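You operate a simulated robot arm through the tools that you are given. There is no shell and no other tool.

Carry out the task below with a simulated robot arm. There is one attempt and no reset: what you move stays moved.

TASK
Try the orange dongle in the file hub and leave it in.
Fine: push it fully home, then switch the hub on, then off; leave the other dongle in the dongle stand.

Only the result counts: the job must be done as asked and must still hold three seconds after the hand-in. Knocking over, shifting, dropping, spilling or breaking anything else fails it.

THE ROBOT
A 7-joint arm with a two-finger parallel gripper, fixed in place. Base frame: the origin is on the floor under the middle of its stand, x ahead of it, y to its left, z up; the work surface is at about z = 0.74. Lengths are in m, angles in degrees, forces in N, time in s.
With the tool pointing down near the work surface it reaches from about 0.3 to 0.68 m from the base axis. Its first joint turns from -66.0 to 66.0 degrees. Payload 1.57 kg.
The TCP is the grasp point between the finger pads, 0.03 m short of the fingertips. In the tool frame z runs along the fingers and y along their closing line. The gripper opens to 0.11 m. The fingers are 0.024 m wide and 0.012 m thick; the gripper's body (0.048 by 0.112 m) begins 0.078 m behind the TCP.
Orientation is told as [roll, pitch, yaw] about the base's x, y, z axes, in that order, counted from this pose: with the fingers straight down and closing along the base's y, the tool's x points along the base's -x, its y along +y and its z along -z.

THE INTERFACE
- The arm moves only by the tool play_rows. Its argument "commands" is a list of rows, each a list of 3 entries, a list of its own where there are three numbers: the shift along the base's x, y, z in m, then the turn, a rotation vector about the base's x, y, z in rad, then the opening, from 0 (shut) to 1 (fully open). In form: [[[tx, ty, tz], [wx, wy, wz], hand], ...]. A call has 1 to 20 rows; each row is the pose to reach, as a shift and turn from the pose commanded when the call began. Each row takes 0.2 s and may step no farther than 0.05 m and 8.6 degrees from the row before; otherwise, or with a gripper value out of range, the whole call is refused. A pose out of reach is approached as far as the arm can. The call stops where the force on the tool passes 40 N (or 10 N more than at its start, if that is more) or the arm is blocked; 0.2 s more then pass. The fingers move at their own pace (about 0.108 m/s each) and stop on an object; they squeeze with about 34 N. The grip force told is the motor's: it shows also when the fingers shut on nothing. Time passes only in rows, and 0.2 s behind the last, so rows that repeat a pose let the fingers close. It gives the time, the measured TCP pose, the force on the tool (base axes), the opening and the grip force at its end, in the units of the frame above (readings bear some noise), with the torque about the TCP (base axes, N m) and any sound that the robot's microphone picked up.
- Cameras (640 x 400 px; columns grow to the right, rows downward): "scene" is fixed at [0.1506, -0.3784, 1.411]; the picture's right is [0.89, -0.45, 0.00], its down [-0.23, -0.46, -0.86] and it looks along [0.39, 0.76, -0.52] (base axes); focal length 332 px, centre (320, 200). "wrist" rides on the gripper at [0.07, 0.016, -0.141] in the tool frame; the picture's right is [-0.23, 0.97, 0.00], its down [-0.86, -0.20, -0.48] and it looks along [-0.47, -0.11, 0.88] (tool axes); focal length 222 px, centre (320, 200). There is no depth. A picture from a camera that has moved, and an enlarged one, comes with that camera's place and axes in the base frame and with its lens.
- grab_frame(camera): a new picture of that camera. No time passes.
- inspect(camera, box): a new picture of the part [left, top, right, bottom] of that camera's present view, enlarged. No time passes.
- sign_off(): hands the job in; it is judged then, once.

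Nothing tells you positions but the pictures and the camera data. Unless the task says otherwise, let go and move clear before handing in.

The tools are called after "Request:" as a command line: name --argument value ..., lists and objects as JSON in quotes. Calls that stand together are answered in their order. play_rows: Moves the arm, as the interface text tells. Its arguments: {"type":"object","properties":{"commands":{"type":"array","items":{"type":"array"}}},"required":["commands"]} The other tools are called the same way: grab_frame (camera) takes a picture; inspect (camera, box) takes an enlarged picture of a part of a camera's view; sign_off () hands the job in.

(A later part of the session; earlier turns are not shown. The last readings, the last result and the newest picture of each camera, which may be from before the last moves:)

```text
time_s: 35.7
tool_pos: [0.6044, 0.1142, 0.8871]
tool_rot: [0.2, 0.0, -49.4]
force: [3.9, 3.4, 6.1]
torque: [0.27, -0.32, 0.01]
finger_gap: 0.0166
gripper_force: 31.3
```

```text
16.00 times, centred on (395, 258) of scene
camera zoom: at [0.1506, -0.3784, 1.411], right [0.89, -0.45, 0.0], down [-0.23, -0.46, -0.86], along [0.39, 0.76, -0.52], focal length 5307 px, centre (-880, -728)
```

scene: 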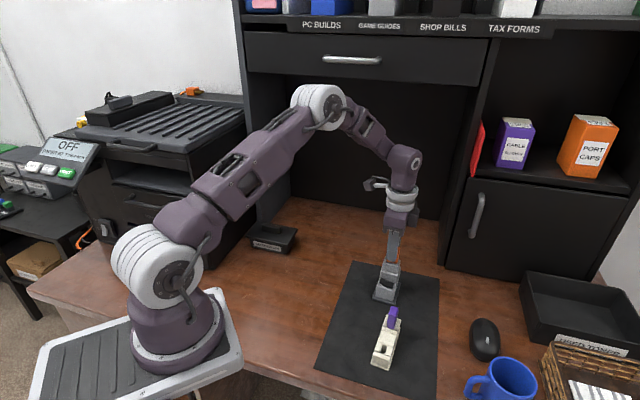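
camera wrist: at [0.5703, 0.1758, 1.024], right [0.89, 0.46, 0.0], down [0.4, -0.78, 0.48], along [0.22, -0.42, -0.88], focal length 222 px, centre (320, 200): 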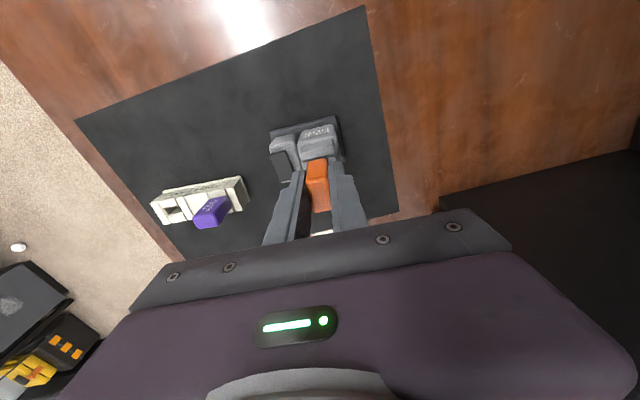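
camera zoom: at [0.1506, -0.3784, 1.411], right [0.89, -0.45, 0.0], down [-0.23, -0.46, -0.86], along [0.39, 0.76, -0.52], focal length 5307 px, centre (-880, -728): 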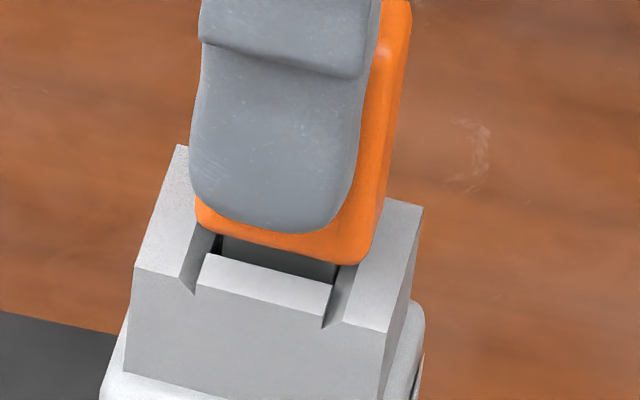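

There's light contact now, 6 N, but the hub's position in the picture differs a little from before. I'll check closely whether its base is flat on the mat.

Request:
inspect --camera "scene" --box '[366, 285, 406, 310]'

Request:
inspect --camera "scene" --box '[370, 245, 420, 310]'

Request:
grab_frame --camera "wrist"

Request:
inspect --camera "wrist" --box '[250, 100, 370, 200]'

```text
16.00 times, centred on (386, 298) of scene
camera zoom: at [0.1506, -0.3784, 1.411], right [0.89, -0.45, 0.0], down [-0.23, -0.46, -0.86], along [0.39, 0.76, -0.52], focal length 5307 px, centre (-736, -1360)
```

zoom: 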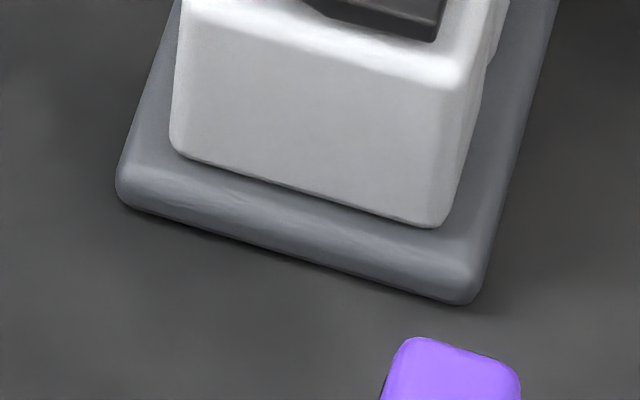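

```text
6.15 times, centred on (395, 278) of scene
camera zoom: at [0.1506, -0.3784, 1.411], right [0.89, -0.45, 0.0], down [-0.23, -0.46, -0.86], along [0.39, 0.76, -0.52], focal length 2041 px, centre (-142, -277)
```

zoom: 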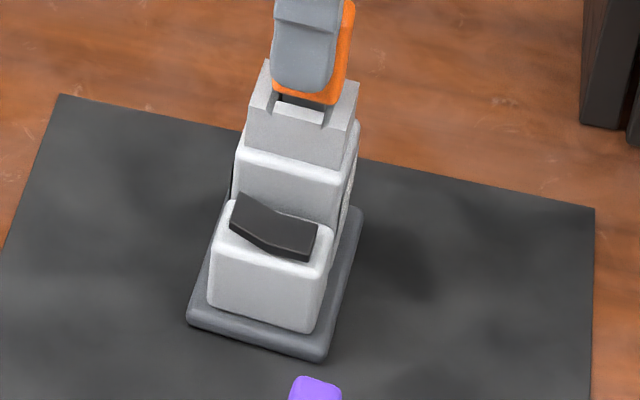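

```text
taken
camera wrist: at [0.5715, 0.1764, 1.0288], right [0.89, 0.46, 0.0], down [0.4, -0.78, 0.48], along [0.22, -0.42, -0.88], focal length 222 px, centre (320, 200)
```

wrist: 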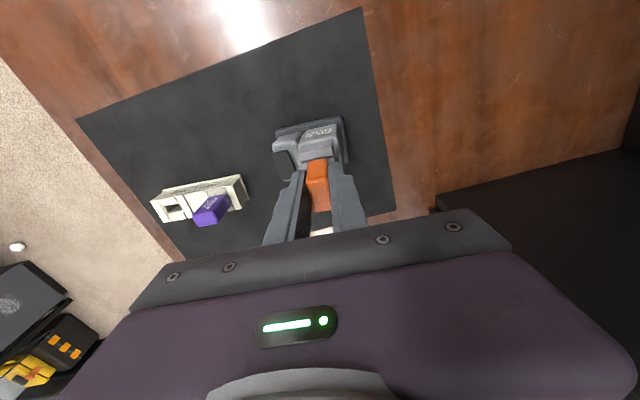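

```text
4.00 times, centred on (310, 150) of wrist
camera zoom: at [0.5715, 0.1764, 1.0288], right [0.89, 0.46, 0.0], down [0.4, -0.78, 0.48], along [0.22, -0.42, -0.88], focal length 888 px, centre (360, 400)
```

zoom: 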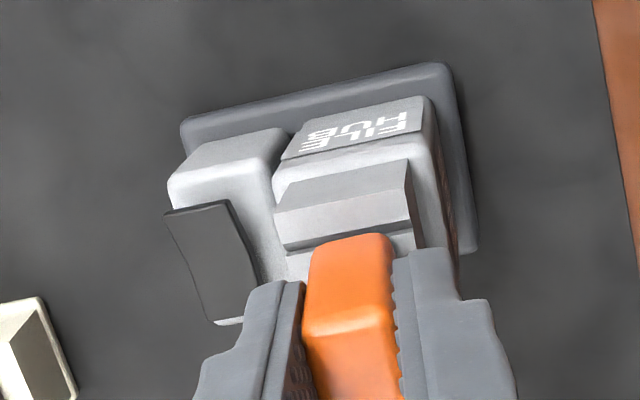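

Both cameras show the hub hanging tilted about 4–5° on the plug, with its front edge touching the mat and its base swung back. I'll keep lowering gently with the hand fixed sideways so it settles flat in its original place.

Request:
play_rows --commands '[[[0, 0, -0.001], [0, 0, 0], 0], [[0, 0, -0.002], [0, 0, 0], 0]]'

Request:
inspect --camera "scene" --box '[366, 285, 406, 310]'

Request:
inspect --camera "scene" --box '[383, 248, 407, 268]'

```text
time_s: 36.3
tool_pos: [0.607, 0.1151, 0.8861]
tool_rot: [0.4, -0.1, -49.4]
force: [9.5, 9.9, 18.4]
torque: [0.74, -0.8, 0.02]
finger_gap: 0.0166
gripper_force: 31.6
```

```text
16.00 times, centred on (386, 298) of scene
camera zoom: at [0.1505, -0.3783, 1.4111], right [0.89, -0.45, 0.0], down [-0.23, -0.46, -0.86], along [0.39, 0.76, -0.52], focal length 5307 px, centre (-736, -1360)
```

zoom: 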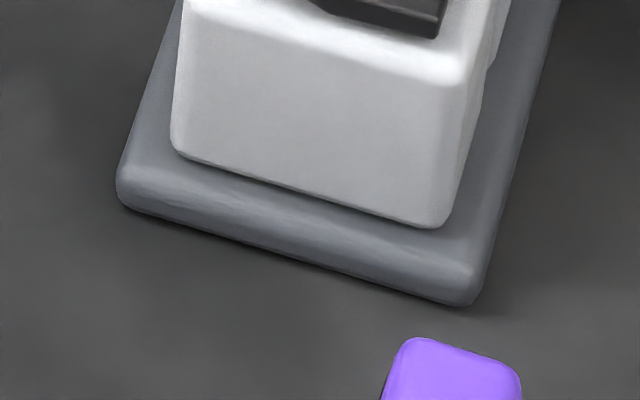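

```text
16.00 times, centred on (395, 258) of scene
camera zoom: at [0.1505, -0.3783, 1.4111], right [0.89, -0.45, 0.0], down [-0.23, -0.46, -0.86], along [0.39, 0.76, -0.52], focal length 5307 px, centre (-880, -728)
```

zoom: 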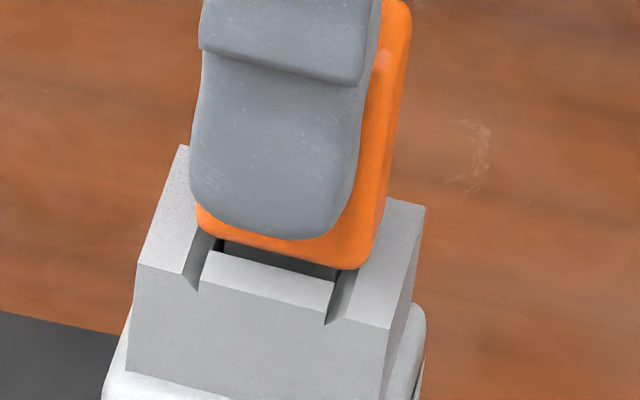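

The front edge is gripping the mat rather than sliding. I'll lift it clear by a few millimetres, carry it back about 8.5 mm along its axis, and then set it down without dragging.

Request:
play_rows --commands '[[[0, 0, 0.003], [0, 0, 0], 0], [[0, 0, 0.007], [0, 0, 0], 0], [[-0.0033, -0.0028, 0.007], [0, 0, 0], 0], [[-0.0065, -0.0056, 0.007], [0, 0, 0], 0], [[-0.0065, -0.0056, 0.007], [0, 0, 0], 0]]'

Request:
inspect --camera "scene" --box '[366, 285, 406, 310]'

Request:
inspect --camera "scene" --box '[383, 248, 407, 268]'

Request:
inspect --camera "wrist" --box '[250, 100, 370, 200]'

```text
time_s: 37.5
tool_pos: [0.5977, 0.1082, 0.8922]
tool_rot: [-0.1, 0.1, -49.4]
force: [0.6, -1.0, -2.4]
torque: [0.0, 0.0, -0.01]
finger_gap: 0.0165
gripper_force: 31.8
```

```text
16.00 times, centred on (386, 298) of scene
camera zoom: at [0.1506, -0.3784, 1.411], right [0.89, -0.45, 0.0], down [-0.23, -0.46, -0.86], along [0.39, 0.76, -0.52], focal length 5307 px, centre (-736, -1360)
```

zoom: 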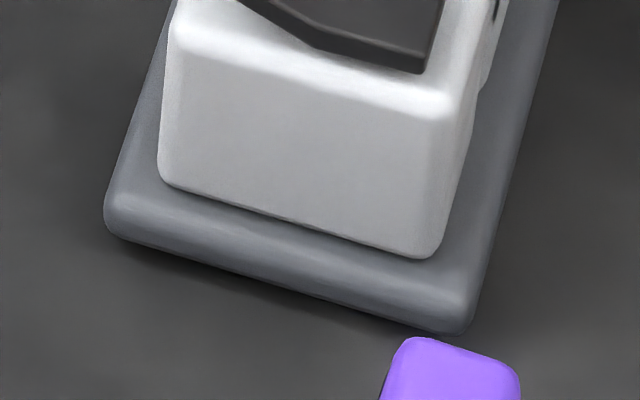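

```text
16.00 times, centred on (395, 258) of scene
camera zoom: at [0.1506, -0.3784, 1.411], right [0.89, -0.45, 0.0], down [-0.23, -0.46, -0.86], along [0.39, 0.76, -0.52], focal length 5307 px, centre (-880, -728)
```

zoom: 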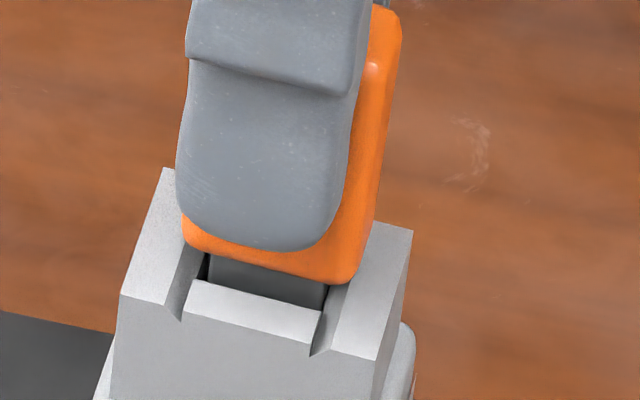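

```text
4.00 times, centred on (310, 150) of wrist
camera zoom: at [0.5643, 0.1701, 1.0332], right [0.89, 0.46, 0.0], down [0.41, -0.78, 0.48], along [0.22, -0.42, -0.88], focal length 888 px, centre (360, 400)
```

zoom: 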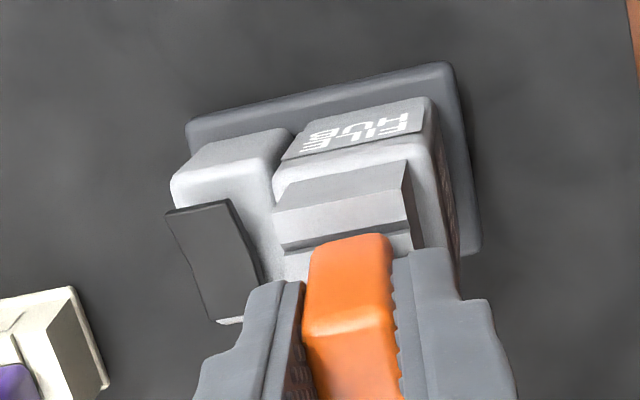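

The hub now hangs just above the mat with its front edge very near its original line. I'll lower it to touch, then roll it flat by moving the hand back and down together.

Request:
play_rows --commands '[[[0, 0, -0.0015], [0, 0, 0], 0], [[0, 0, -0.003], [0, 0, 0], 0], [[0, 0, -0.0042], [0, 0, 0], 0]]'

Request:
inspect --camera "scene" --box '[366, 285, 406, 310]'

```text
time_s: 38.3
tool_pos: [0.5977, 0.1092, 0.8879]
tool_rot: [0.2, -0.1, -49.3]
force: [3.3, 2.4, 3.7]
torque: [0.17, -0.16, 0.03]
finger_gap: 0.0168
gripper_force: 32.2
```

```text
16.00 times, centred on (386, 298) of scene
camera zoom: at [0.1506, -0.3784, 1.411], right [0.89, -0.45, 0.0], down [-0.23, -0.46, -0.86], along [0.39, 0.76, -0.52], focal length 5307 px, centre (-736, -1360)
```

zoom: 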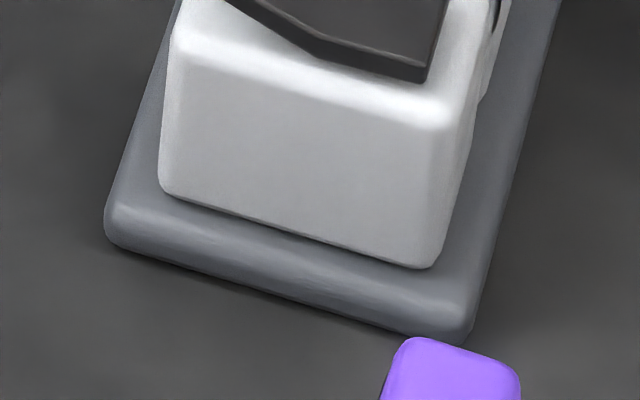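

The front edge is down within about 1.5 mm of its original place. Now I'll roll the hub flat by moving the hand along +x+y and slightly down.

Request:
play_rows --commands '[[[0.001, 0.0009, -0.0004], [0, 0, 0], 0], [[0.002, 0.0018, -0.0008], [0, 0, 0], 0], [[0.003, 0.0026, -0.0012], [0, 0, 0], 0]]'

Request:
inspect --camera "scene" --box '[366, 285, 406, 310]'

Request:
inspect --camera "scene" --box '[360, 245, 420, 310]'

```text
time_s: 39.1
tool_pos: [0.5999, 0.1104, 0.8869]
tool_rot: [0.2, 0.0, -49.4]
force: [1.6, 0.4, 0.7]
torque: [0.06, -0.16, 0.01]
finger_gap: 0.0169
gripper_force: 32.3
```

```text
16.00 times, centred on (386, 298) of scene
camera zoom: at [0.1506, -0.3784, 1.411], right [0.89, -0.45, 0.0], down [-0.23, -0.46, -0.86], along [0.39, 0.76, -0.52], focal length 5307 px, centre (-736, -1360)
```

zoom: 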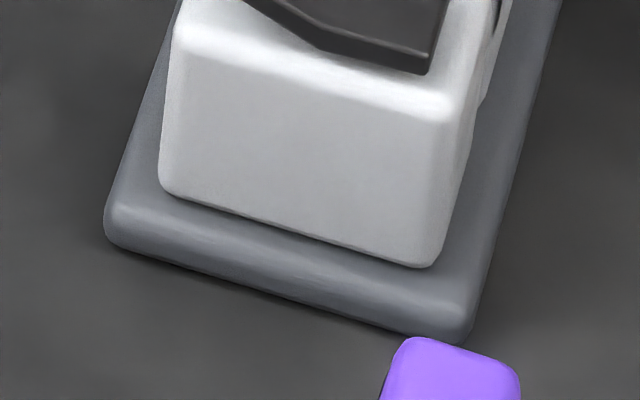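

```text
6.15 times, centred on (390, 278) of scene
camera zoom: at [0.1506, -0.3784, 1.411], right [0.89, -0.45, 0.0], down [-0.23, -0.46, -0.86], along [0.39, 0.76, -0.52], focal length 2041 px, centre (-111, -277)
```

zoom: 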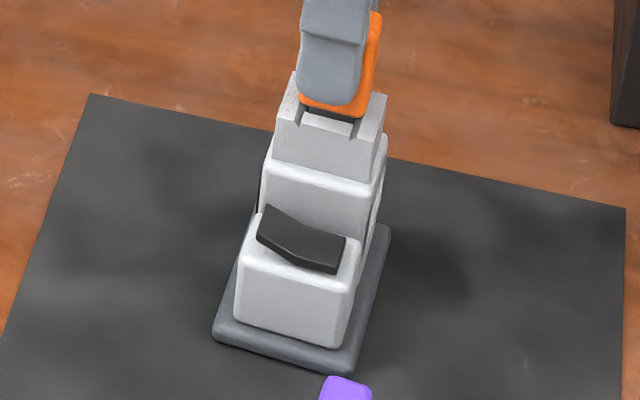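

The front edge stayed put and the forces dropped, so the rolling works. I'll finish the second half of the roll.

Request:
play_rows --commands '[[[0.001, 0.0009, -0.0006], [0, 0, 0], 0], [[0.002, 0.0018, -0.0012], [0, 0, 0], 0], [[0.0028, 0.0024, -0.0018], [0, 0, 0], 0]]'

Request:
inspect --camera "scene" --box '[366, 285, 406, 310]'

Request:
inspect --camera "scene" --box '[383, 248, 407, 268]'

Request:
inspect --camera "wrist" --box '[250, 100, 370, 200]'

```text
time_s: 39.9
tool_pos: [0.604, 0.114, 0.885]
tool_rot: [0.0, 0.0, -49.3]
force: [1.1, 0.4, -2.2]
torque: [-0.05, 0.0, 0.03]
finger_gap: 0.0167
gripper_force: 32.0
```

```text
16.00 times, centred on (386, 298) of scene
camera zoom: at [0.1506, -0.3784, 1.411], right [0.89, -0.45, 0.0], down [-0.23, -0.46, -0.86], along [0.39, 0.76, -0.52], focal length 5307 px, centre (-736, -1360)
```

zoom: 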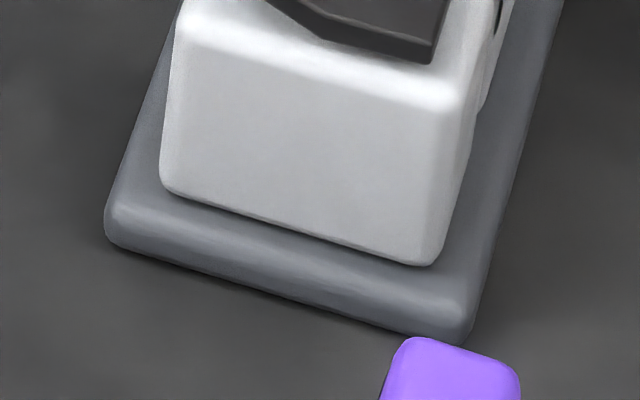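

```text
16.00 times, centred on (395, 258) of scene
camera zoom: at [0.1506, -0.3784, 1.411], right [0.89, -0.45, 0.0], down [-0.23, -0.46, -0.86], along [0.39, 0.76, -0.52], focal length 5307 px, centre (-880, -728)
```

zoom: 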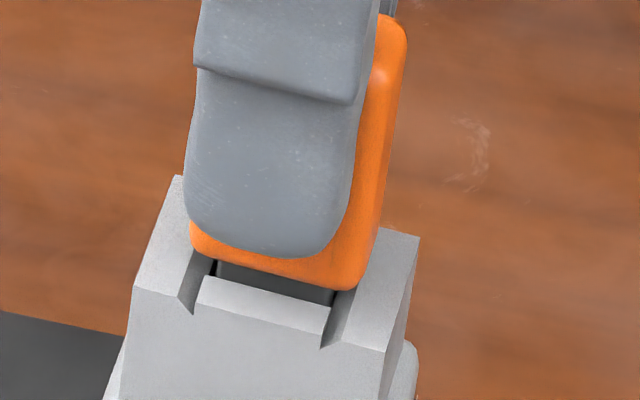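

```text
4.00 times, centred on (310, 150) of wrist
camera zoom: at [0.5709, 0.1756, 1.0249], right [0.89, 0.46, 0.0], down [0.41, -0.78, 0.48], along [0.22, -0.42, -0.88], focal length 888 px, centre (360, 400)
```

zoom: 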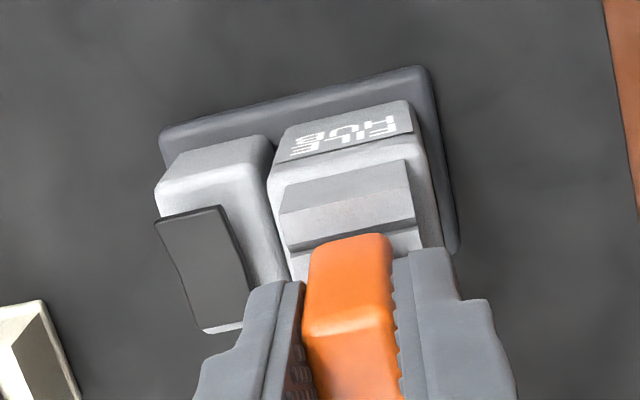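

The hub is nearly flat again, with the hand still carrying about 2 N of its weight. I'll lower another millimetre or so to set it fully down.

Request:
play_rows --commands '[[[0.0, 0.0, -0.0008], [0, 0, 0], 0], [[0.0, 0.0, -0.0014], [0, 0, 0], 0]]'

Request:
inspect --camera "scene" --box '[383, 248, 407, 268]'

Request:
inspect --camera "scene" --box '[360, 245, 420, 310]'

```text
time_s: 40.5
tool_pos: [0.604, 0.1132, 0.8827]
tool_rot: [0.0, 0.0, -49.4]
force: [-0.5, -1.2, 0.7]
torque: [0.03, 0.03, -0.01]
finger_gap: 0.0165
gripper_force: 31.9
```

```text
16.00 times, centred on (395, 258) of scene
camera zoom: at [0.1506, -0.3785, 1.411], right [0.89, -0.45, 0.0], down [-0.23, -0.46, -0.86], along [0.39, 0.76, -0.52], focal length 5307 px, centre (-880, -728)
```

zoom: 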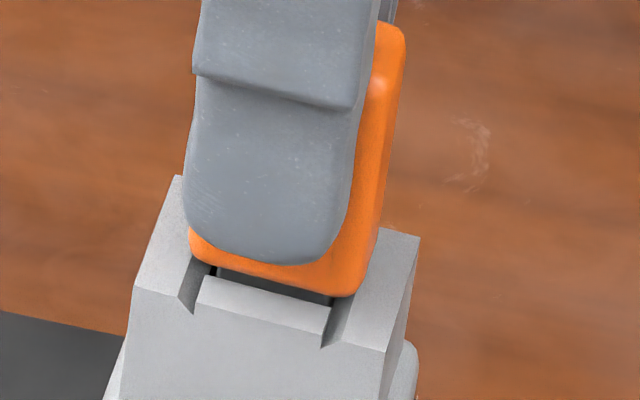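

```text
6.15 times, centred on (390, 278) of scene
camera zoom: at [0.1506, -0.3785, 1.411], right [0.89, -0.45, 0.0], down [-0.23, -0.46, -0.86], along [0.39, 0.76, -0.52], focal length 2041 px, centre (-111, -277)
```

zoom: 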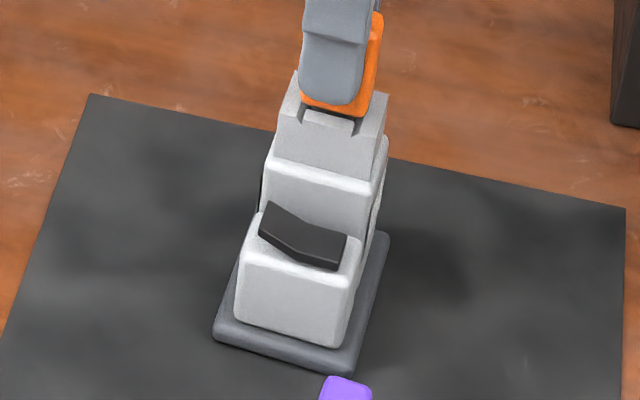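

Re-checking the geometry: the label panel is centred on the body, which puts the body's true bottom plane level with the port top. The dark line is only the 3.5 mm rounding on its lower edge. The hard stop was therefore the fully seated position, and the hub came up because it wedged on the plug. I'll press the dongle home again while it's held.

Request:
play_rows --commands '[[[0.0, 0.0, -0.001], [0, 0, 0], 0], [[0.0, 0.0, -0.002], [0, 0, 0], 0], [[0.0, 0.0, -0.0028], [0, 0, 0], 0]]'

Request:
inspect --camera "scene" --box '[383, 248, 407, 268]'

```text
time_s: 41.3
tool_pos: [0.6045, 0.1138, 0.8817]
tool_rot: [0.2, -0.1, -49.3]
force: [-3.4, -0.2, 30.9]
torque: [-0.06, 0.19, -0.02]
finger_gap: 0.0168
gripper_force: 31.7
```

```text
16.00 times, centred on (395, 258) of scene
camera zoom: at [0.1499, -0.3786, 1.4111], right [0.89, -0.45, 0.0], down [-0.23, -0.46, -0.86], along [0.39, 0.76, -0.52], focal length 5307 px, centre (-880, -728)
```

zoom: 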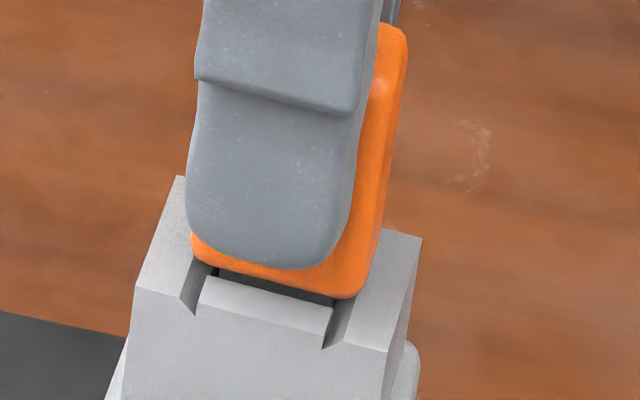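

It reaches the same hard stop at z = 0.8817 with 31 N. I'll relax to zero load, open slowly and lift away.

Request:
play_rows --commands '[[[0, 0, 0.001], [0, 0, 0], 0], [[0, 0, 0.0019], [0, 0, 0], 0], [[0, 0, 0.0019], [0, 0, 0], 0.17], [[0, 0, 0.0019], [0, 0, 0], 0.2], [[0, 0, 0.0019], [0, 0, 0], 0.25], [[0, 0, 0.0019], [0, 0, 0], 0.35], [[0, 0, 0.0019], [0, 0, 0], 0.45], [[0, 0, 0.02], [0, 0, 0], 0.45], [[0, 0, 0.045], [0, 0, 0], 0.45], [[0, 0, 0.07], [0, 0, 0], 0.45], [[0, 0, 0.09], [0, 0, 0], 0.45]]'

Request:
inspect --camera "scene" --box '[384, 254, 408, 269]'

Request:
inspect --camera "scene" --box '[360, 240, 420, 310]'

Request:
inspect --camera "wrist" --box '[250, 90, 370, 200]'

```text
time_s: 43.7
tool_pos: [0.6042, 0.1137, 0.9708]
tool_rot: [0.1, 0.0, -49.5]
force: [-0.1, -0.1, 0.1]
torque: [-0.02, 0.01, 0.03]
finger_gap: 0.0498
gripper_force: 0.1
```

```text
16.00 times, centred on (396, 262) of scene
camera zoom: at [0.1506, -0.3785, 1.411], right [0.89, -0.45, 0.0], down [-0.23, -0.46, -0.86], along [0.39, 0.76, -0.52], focal length 5307 px, centre (-896, -784)
```

zoom: 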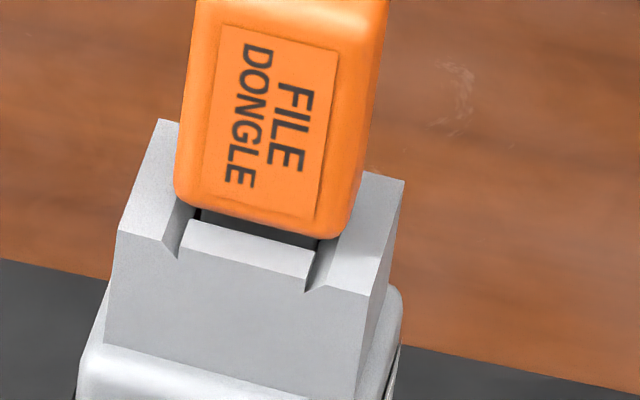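

```text
5.71 times, centred on (390, 275) of scene
camera zoom: at [0.1506, -0.3785, 1.411], right [0.89, -0.45, 0.0], down [-0.23, -0.46, -0.86], along [0.39, 0.76, -0.52], focal length 1896 px, centre (-80, -229)
```

zoom: 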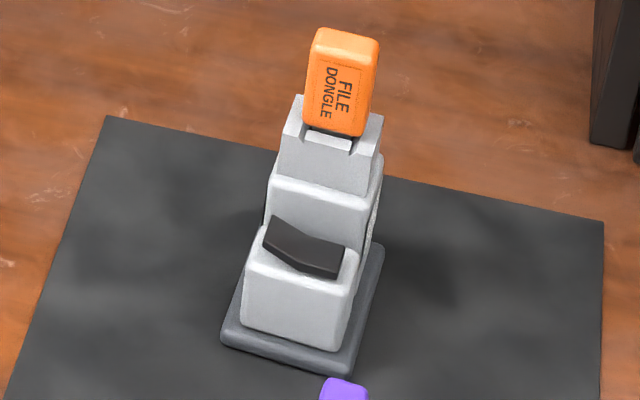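

```text
3.64 times, centred on (310, 145) of wrist
camera zoom: at [0.571, 0.1754, 1.1119], right [0.89, 0.46, 0.0], down [0.41, -0.78, 0.48], along [0.22, -0.42, -0.88], focal length 808 px, centre (356, 400)
```

zoom: 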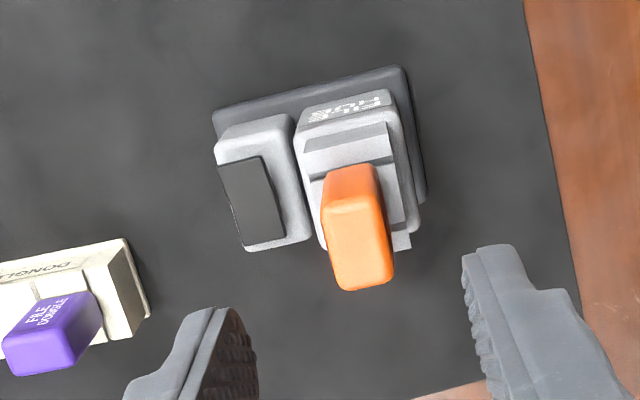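

The hub is flat, within about 1.5 mm of where it started, with the orange dongle standing in the port. Next is the rocker: its left half is raised and its right half is down. I'll measure it closely.

Request:
inspect --camera "scene" --box '[376, 272, 402, 292]'

Request:
inspect --camera "wrist" --box '[265, 120, 325, 165]'

Request:
inspect --camera "wrist" --box '[275, 125, 313, 165]'

```text
16.00 times, centred on (389, 282) of scene
camera zoom: at [0.1506, -0.3785, 1.411], right [0.89, -0.45, 0.0], down [-0.23, -0.46, -0.86], along [0.39, 0.76, -0.52], focal length 5307 px, centre (-784, -1112)
```

zoom: 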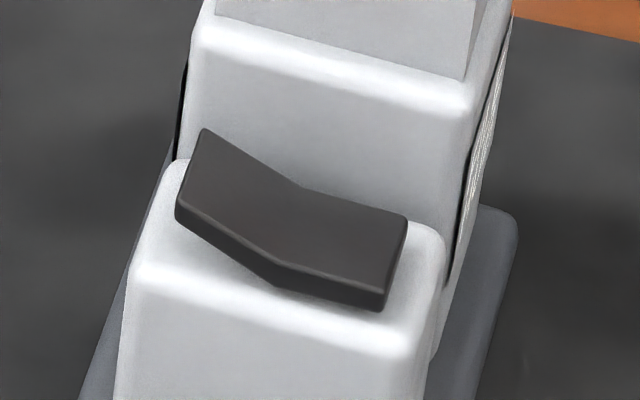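

```text
8.89 times, centred on (295, 142) of wrist
camera zoom: at [0.571, 0.1754, 1.1119], right [0.89, 0.46, 0.0], down [0.41, -0.78, 0.48], along [0.22, -0.42, -0.88], focal length 1974 px, centre (542, 711)
```

zoom: 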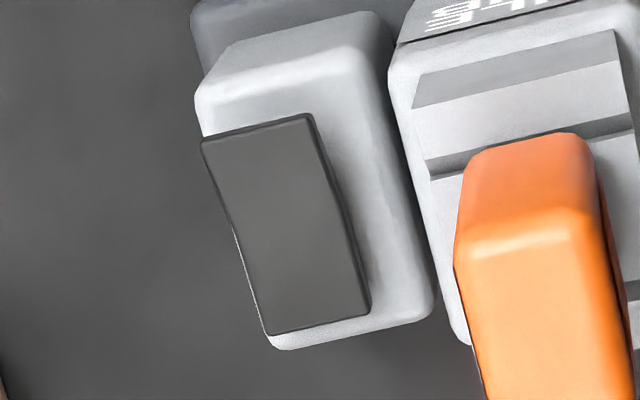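

```text
10.00 times, centred on (294, 145) of wrist
camera zoom: at [0.571, 0.1754, 1.1119], right [0.89, 0.46, 0.0], down [0.41, -0.78, 0.48], along [0.22, -0.42, -0.88], focal length 2221 px, centre (580, 750)
```

zoom: 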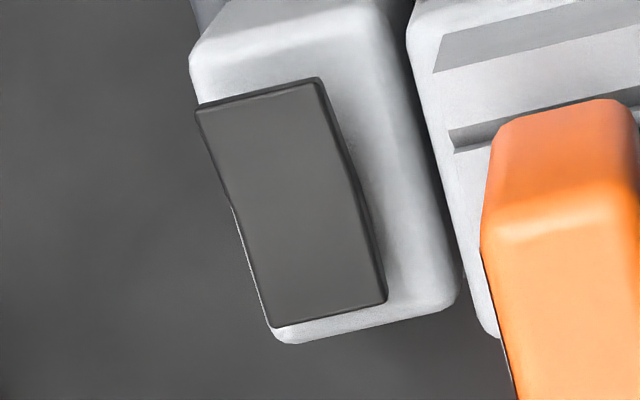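

The rocker runs across the hub's front step, with its raised end near (0.563, 0.095, 0.806) and its pressed end near (0.584, 0.072, 0.80). I'll close the fingers and hover above the raised end, well clear of the dongle.

Request:
play_rows --commands '[[[-0.0136, -0.0057, 0], [0, 0, 0], 0.2], [[-0.0273, -0.0113, 0], [0, 0, 0], 0], [[-0.0409, -0.017, 0], [0, 0, 0], 0], [[-0.0409, -0.017, -0.03], [0, 0, 0], 0], [[-0.0409, -0.017, -0.06], [0, 0, 0], 0], [[-0.0409, -0.017, -0.09], [0, 0, 0], 0], [[-0.0409, -0.017, -0.115], [0, 0, 0], 0], [[-0.0409, -0.017, -0.115], [0, 0, 0], 0]]'

Request:
inspect --camera "scene" --box '[366, 250, 416, 300]'

Request:
inspect --camera "wrist" --box '[270, 120, 390, 220]'

```text
time_s: 45.5
tool_pos: [0.5632, 0.0972, 0.8554]
tool_rot: [0.1, 0.0, -49.4]
force: [0.4, 0.0, 0.2]
torque: [0.01, 0.01, 0.01]
finger_gap: 0.0
gripper_force: 21.1
```

```text
8.00 times, centred on (391, 275) of scene
camera zoom: at [0.1506, -0.3784, 1.411], right [0.89, -0.45, 0.0], down [-0.23, -0.46, -0.86], along [0.39, 0.76, -0.52], focal length 2654 px, centre (-248, -400)
```

zoom: 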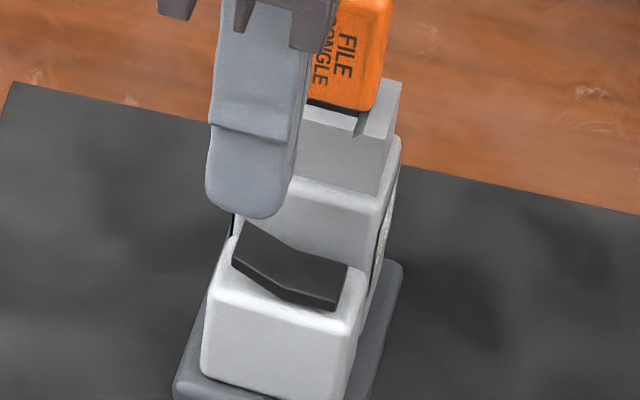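

```text
4.00 times, centred on (330, 170) of wrist
camera zoom: at [0.5295, 0.1584, 0.9967], right [0.89, 0.46, 0.0], down [0.41, -0.78, 0.48], along [0.22, -0.42, -0.88], focal length 888 px, centre (280, 320)
```

zoom: 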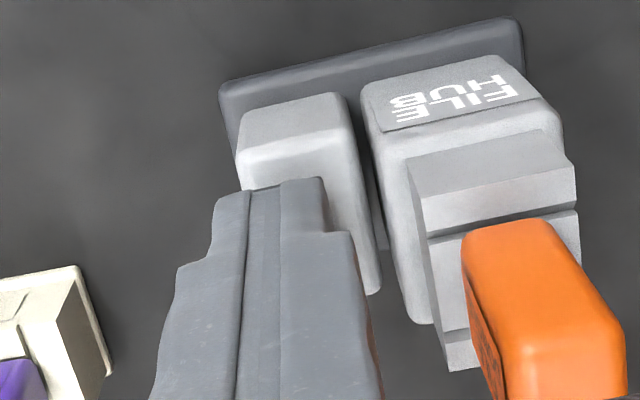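

The closed fingertips are above the raised end of the rocker and clear of the dongle. I'll press down in small steps and watch for force or a click.

Request:
play_rows --commands '[[[0, 0, -0.008], [0, 0, 0], 0], [[0, 0, -0.015], [0, 0, 0], 0], [[0, 0, -0.018], [0, 0, 0], 0], [[0, 0, -0.02], [0, 0, 0], 0], [[0, 0, -0.0215], [0, 0, 0], 0], [[0, 0, -0.023], [0, 0, 0], 0]]'

Request:
inspect --camera "scene" --box '[370, 262, 406, 294]'

```text
time_s: 46.9
tool_pos: [0.5627, 0.0969, 0.8314]
tool_rot: [0.0, 0.0, -49.4]
force: [-0.3, -0.5, -0.7]
torque: [0.0, 0.03, 0.01]
finger_gap: 0.0
gripper_force: 21.5
```

```text
12.50 times, centred on (388, 278) of scene
camera zoom: at [0.1506, -0.3785, 1.411], right [0.89, -0.45, 0.0], down [-0.23, -0.46, -0.86], along [0.39, 0.76, -0.52], focal length 4146 px, centre (-530, -775)
```

zoom: 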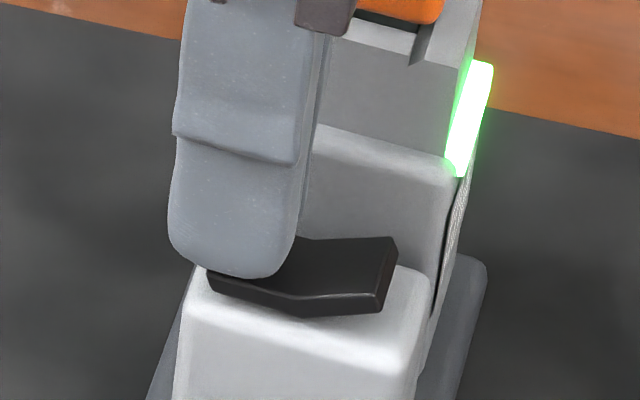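

The rocker has flipped and a green light has come on at the hub's right side, so the hub is on. I'll lift off and confirm it stays on.

Request:
play_rows --commands '[[[0, 0, 0.01], [0, 0, 0], 0], [[0, 0, 0.03], [0, 0, 0], 0], [[0, 0, 0.05], [0, 0, 0], 0], [[0, 0, 0.07], [0, 0, 0], 0]]'

Request:
inspect --camera "scene" --box '[364, 240, 416, 300]'

Request:
inspect --camera "scene" --box '[376, 272, 402, 292]'

Request:
inspect --camera "wrist" --box '[270, 110, 400, 220]'

```text
time_s: 47.9
tool_pos: [0.5626, 0.0956, 0.9035]
tool_rot: [0.0, 0.0, -49.3]
force: [0.3, 0.1, 0.0]
torque: [0.0, 0.02, -0.04]
finger_gap: 0.0
gripper_force: 20.8
```

```text
6.67 times, centred on (390, 270) of scene
camera zoom: at [0.1506, -0.3785, 1.411], right [0.89, -0.45, 0.0], down [-0.23, -0.46, -0.86], along [0.39, 0.76, -0.52], focal length 2211 px, centre (-147, -267)
```

zoom: 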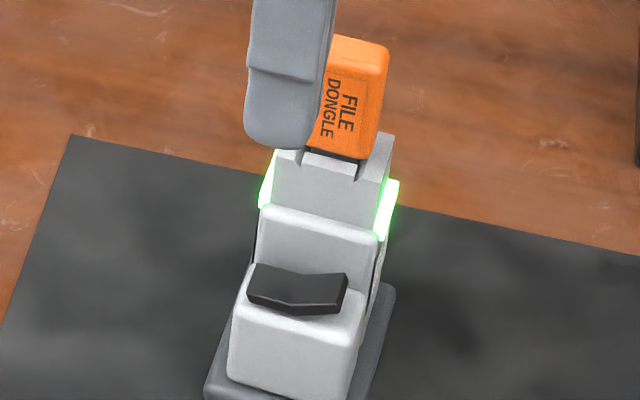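

```text
16.00 times, centred on (389, 282) of scene
camera zoom: at [0.1506, -0.3785, 1.411], right [0.89, -0.45, 0.0], down [-0.23, -0.46, -0.86], along [0.39, 0.76, -0.52], focal length 5307 px, centre (-784, -1112)
```

zoom: 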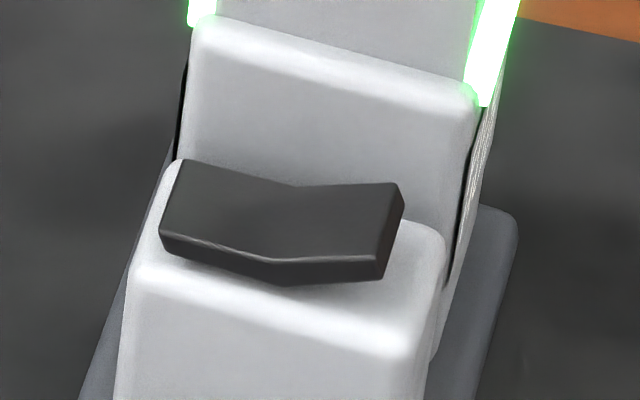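

```text
3.64 times, centred on (335, 165) of wrist
camera zoom: at [0.5299, 0.1585, 1.0444], right [0.89, 0.46, 0.0], down [0.41, -0.78, 0.48], along [0.22, -0.42, -0.88], focal length 808 px, centre (266, 327)
```

zoom: 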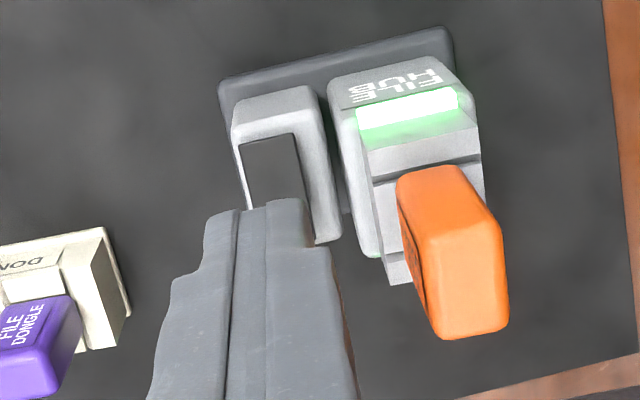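

The hub stays on, with green strips lit on both sides of the port. To switch it off I'll move over the other half of the rocker, now raised, by mirroring the press point about the pivot.

Request:
play_rows --commands '[[[0.0107, -0.0111, 0], [0, 0, 0], 0], [[0.0214, -0.0222, 0], [0, 0, 0], 0], [[0.0214, -0.0222, -0.025], [0, 0, 0], 0], [[0.0214, -0.0222, -0.047], [0, 0, 0], 0], [[0.0214, -0.0222, -0.047], [0, 0, 0], 0]]'

Request:
inspect --camera "scene" --box '[366, 250, 416, 300]'

Request:
inspect --camera "wrist" --box '[270, 110, 400, 220]'

```text
time_s: 49.1
tool_pos: [0.5847, 0.0729, 0.8552]
tool_rot: [0.0, 0.1, -49.4]
force: [0.3, -1.4, 0.6]
torque: [0.01, 0.03, 0.01]
finger_gap: 0.0
gripper_force: 21.1
```

```text
8.00 times, centred on (391, 275) of scene
camera zoom: at [0.1506, -0.3785, 1.411], right [0.89, -0.45, 0.0], down [-0.23, -0.46, -0.86], along [0.39, 0.76, -0.52], focal length 2654 px, centre (-248, -400)
```

zoom: 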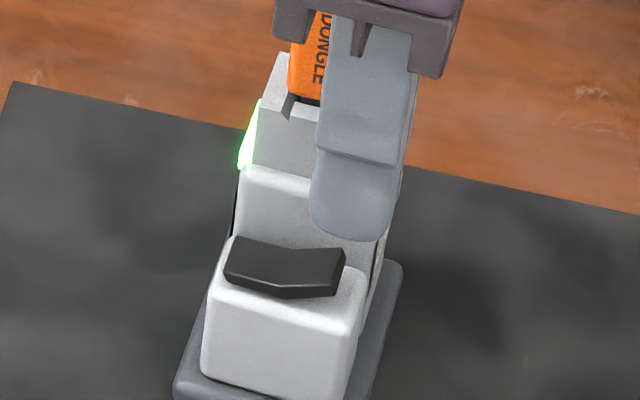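

```text
3.64 times, centred on (335, 165) of wrist
camera zoom: at [0.5513, 0.1353, 0.9976], right [0.89, 0.46, 0.0], down [0.41, -0.78, 0.48], along [0.22, -0.42, -0.88], focal length 808 px, centre (266, 327)
```

zoom: 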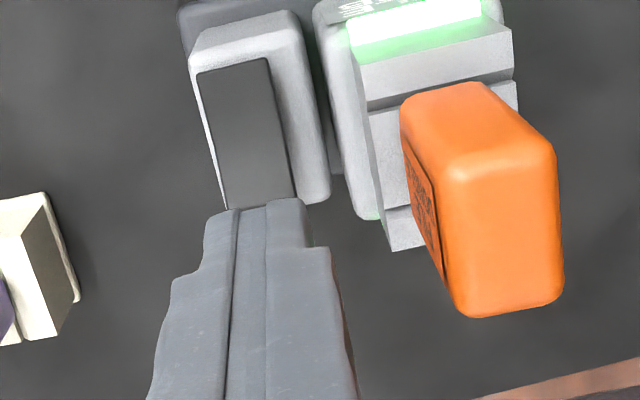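

The tip is right over the raised end of the rocker. I'll shift 2 mm inward and press down in small steps.

Request:
play_rows --commands '[[[-0.0013, 0.0015, -0.008], [0, 0, 0], 0], [[-0.0013, 0.0015, -0.015], [0, 0, 0], 0], [[-0.0013, 0.0015, -0.018], [0, 0, 0], 0], [[-0.0013, 0.0015, -0.02], [0, 0, 0], 0], [[-0.0013, 0.0015, -0.0215], [0, 0, 0], 0], [[-0.0013, 0.0015, -0.023], [0, 0, 0], 0]]'

Request:
inspect --camera "scene" --box '[366, 250, 416, 300]'

```text
time_s: 50.5
tool_pos: [0.5829, 0.0756, 0.8322]
tool_rot: [0.0, 0.0, -49.3]
force: [0.2, 0.3, 1.1]
torque: [-0.01, -0.02, 0.03]
finger_gap: 0.0001
gripper_force: 21.4
```

```text
8.00 times, centred on (391, 275) of scene
camera zoom: at [0.1506, -0.3784, 1.411], right [0.89, -0.45, 0.0], down [-0.23, -0.46, -0.86], along [0.39, 0.76, -0.52], focal length 2654 px, centre (-248, -400)
```

zoom: 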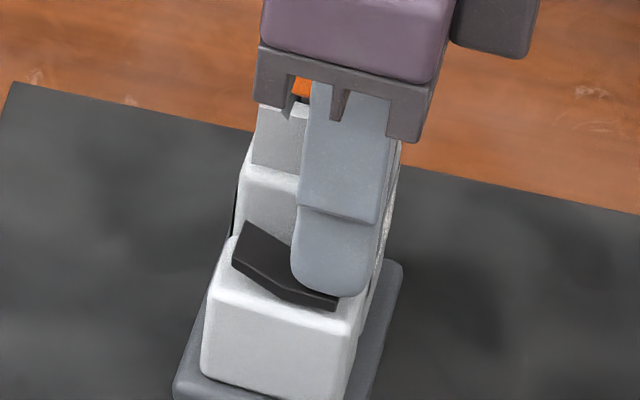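

The green light is off and the rocker is back in its original position. I'll lift straight up and move clear, then check everything.

Request:
play_rows --commands '[[[0, 0, 0.01], [0, 0, 0], 0], [[0, 0, 0.03], [0, 0, 0], 0], [[0, 0, 0.06], [0, 0, 0], 0], [[0, 0, 0.1], [0, 0, 0], 0], [[0, 0, 0.14], [0, 0, 0], 0], [[-0.02, 0.02, 0.17], [0, 0, 0], 0], [[-0.05, 0.05, 0.18], [0, 0, 0], 0], [[-0.08, 0.08, 0.18], [0, 0, 0], 0]]'

Request:
grab_frame --camera "scene"

Request:
inspect --camera "scene" --box '[360, 240, 420, 310]'

Request:
inspect --camera "scene" --box '[384, 254, 408, 269]'

Request:
inspect --camera "wrist" --box '[200, 80, 440, 230]'

```text
time_s: 52.3
tool_pos: [0.5023, 0.1551, 1.0129]
tool_rot: [0.0, -0.1, -49.3]
force: [-0.1, 0.8, -0.5]
torque: [-0.01, -0.01, -0.01]
finger_gap: 0.0
gripper_force: 21.4
```

```text
taken
```

scene: 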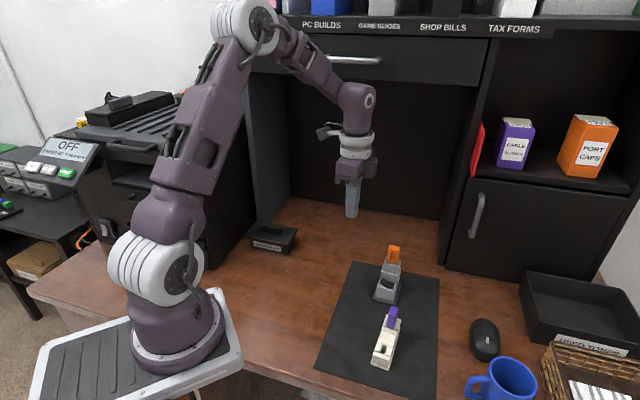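

```text
5.71 times, centred on (390, 275) of scene
camera zoom: at [0.1506, -0.3785, 1.411], right [0.89, -0.45, 0.0], down [-0.23, -0.46, -0.86], along [0.39, 0.76, -0.52], focal length 1896 px, centre (-80, -229)
```

zoom: 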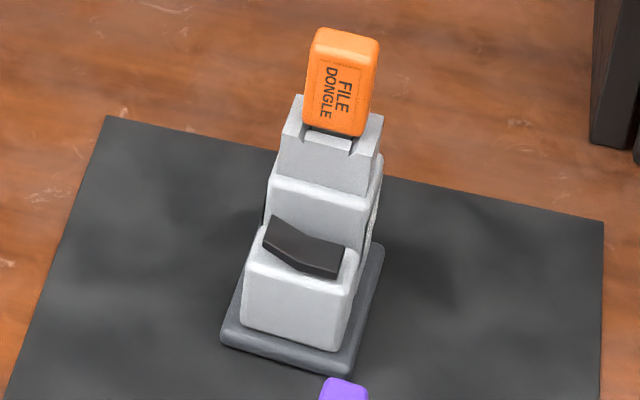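

```text
16.00 times, centred on (396, 262) of scene
camera zoom: at [0.1506, -0.3785, 1.411], right [0.89, -0.45, 0.0], down [-0.23, -0.46, -0.86], along [0.39, 0.76, -0.52], focal length 5307 px, centre (-896, -784)
```

zoom: 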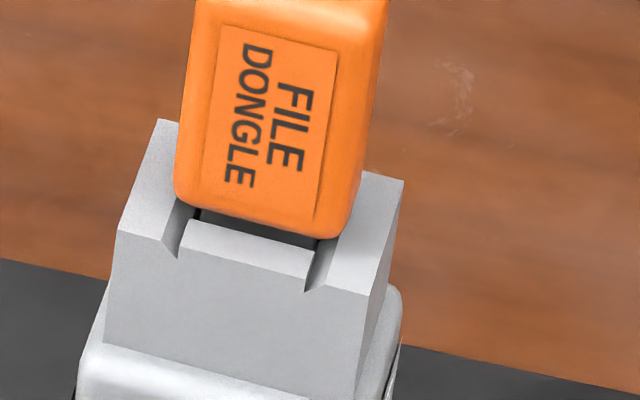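

```text
2.67 times, centred on (320, 155) of wrist
camera zoom: at [0.4688, 0.2174, 1.1541], right [0.89, 0.46, 0.0], down [0.4, -0.78, 0.48], along [0.22, -0.42, -0.88], focal length 592 px, centre (320, 320)
```

zoom: 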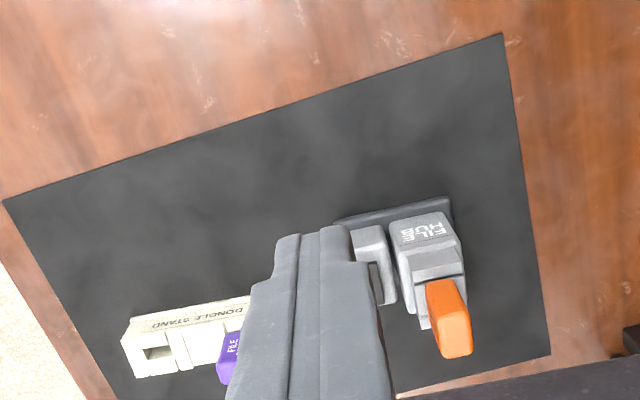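

Everything looks right: orange in the hub, light off, purple in the stand. Before handing in I want a lower, sideways look at the dongle–port junction to be sure it is fully home. I'll open the hand and tilt the wrist camera from the far side, staying clear of everything.

Request:
play_rows --commands '[[[0.0, 0.02, 0.0], [-0.1054, -0.0916, 0], 0.5], [[0.01, 0.04, 0.0], [-0.2108, -0.1832, 0], 1.0], [[0.025, 0.05, -0.01], [-0.3162, -0.2748, 0], 1.0], [[0.04, 0.052, -0.03], [-0.4216, -0.3664, 0], 1.0], [[0.05, 0.052, -0.055], [-0.527, -0.458, 0], 1.0], [[0.0557, 0.052, -0.08], [-0.527, -0.458, 0], 1.0]]'

Request:
grab_frame --camera "wrist"

Request:
grab_frame --camera "scene"

```text
time_s: 53.7
tool_pos: [0.5578, 0.2081, 0.9331]
tool_rot: [0.3, -40.0, -49.5]
force: [-0.4, 0.0, -0.4]
torque: [0.01, 0.02, -0.03]
finger_gap: 0.1099
gripper_force: 0.0
```

```text
taken
camera wrist: at [0.4757, 0.3266, 0.9966], right [0.85, 0.5, 0.15], down [0.07, -0.4, 0.92], along [0.52, -0.77, -0.37], focal length 222 px, centre (320, 200)
```

wrist: 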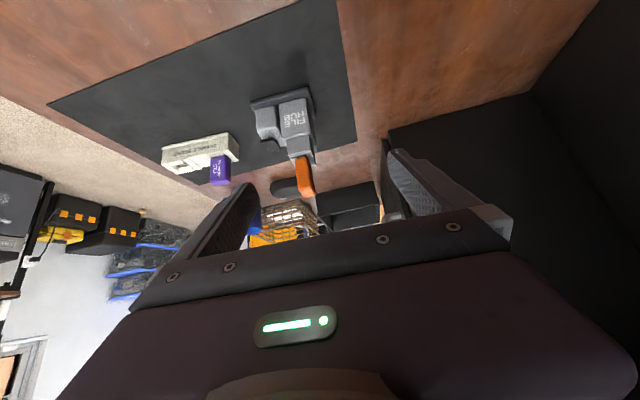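

```text
taken
```

scene: 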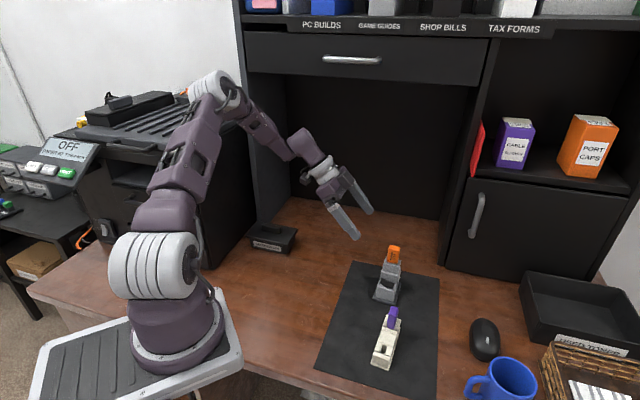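

The tilted camera now sees both the hub and the stand from the side. I'll enlarge each junction to compare how the two dongles sit.

Request:
inspect --camera "wrist" --box '[285, 140, 325, 170]'

Request:
inspect --camera "wrist" --box '[275, 120, 335, 200]'

Request:
inspect --camera "wrist" --box '[195, 135, 245, 190]'

```text
13.33 times, centred on (305, 155) of wrist
camera zoom: at [0.4757, 0.3266, 0.9966], right [0.85, 0.5, 0.15], down [0.07, -0.4, 0.92], along [0.52, -0.77, -0.37], focal length 2962 px, centre (520, 800)
```

zoom: 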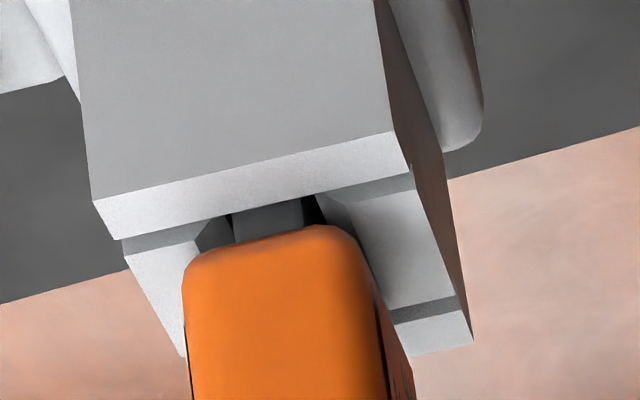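

```text
5.00 times, centred on (305, 160) of wrist
camera zoom: at [0.4757, 0.3266, 0.9966], right [0.85, 0.5, 0.15], down [0.07, -0.4, 0.92], along [0.52, -0.77, -0.37], focal length 1111 px, centre (395, 400)
```

zoom: 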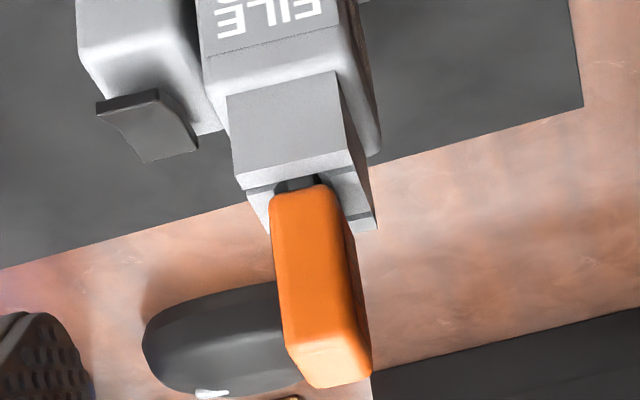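

```text
7.27 times, centred on (220, 162) of wrist
camera zoom: at [0.4757, 0.3266, 0.9966], right [0.85, 0.5, 0.15], down [0.07, -0.4, 0.92], along [0.52, -0.77, -0.37], focal length 1615 px, centre (1047, 473)
```

zoom: 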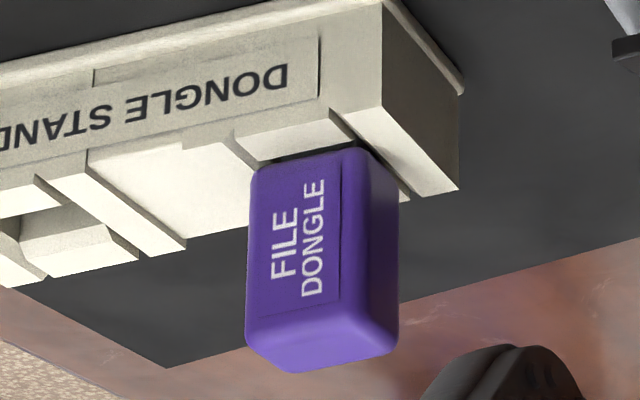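

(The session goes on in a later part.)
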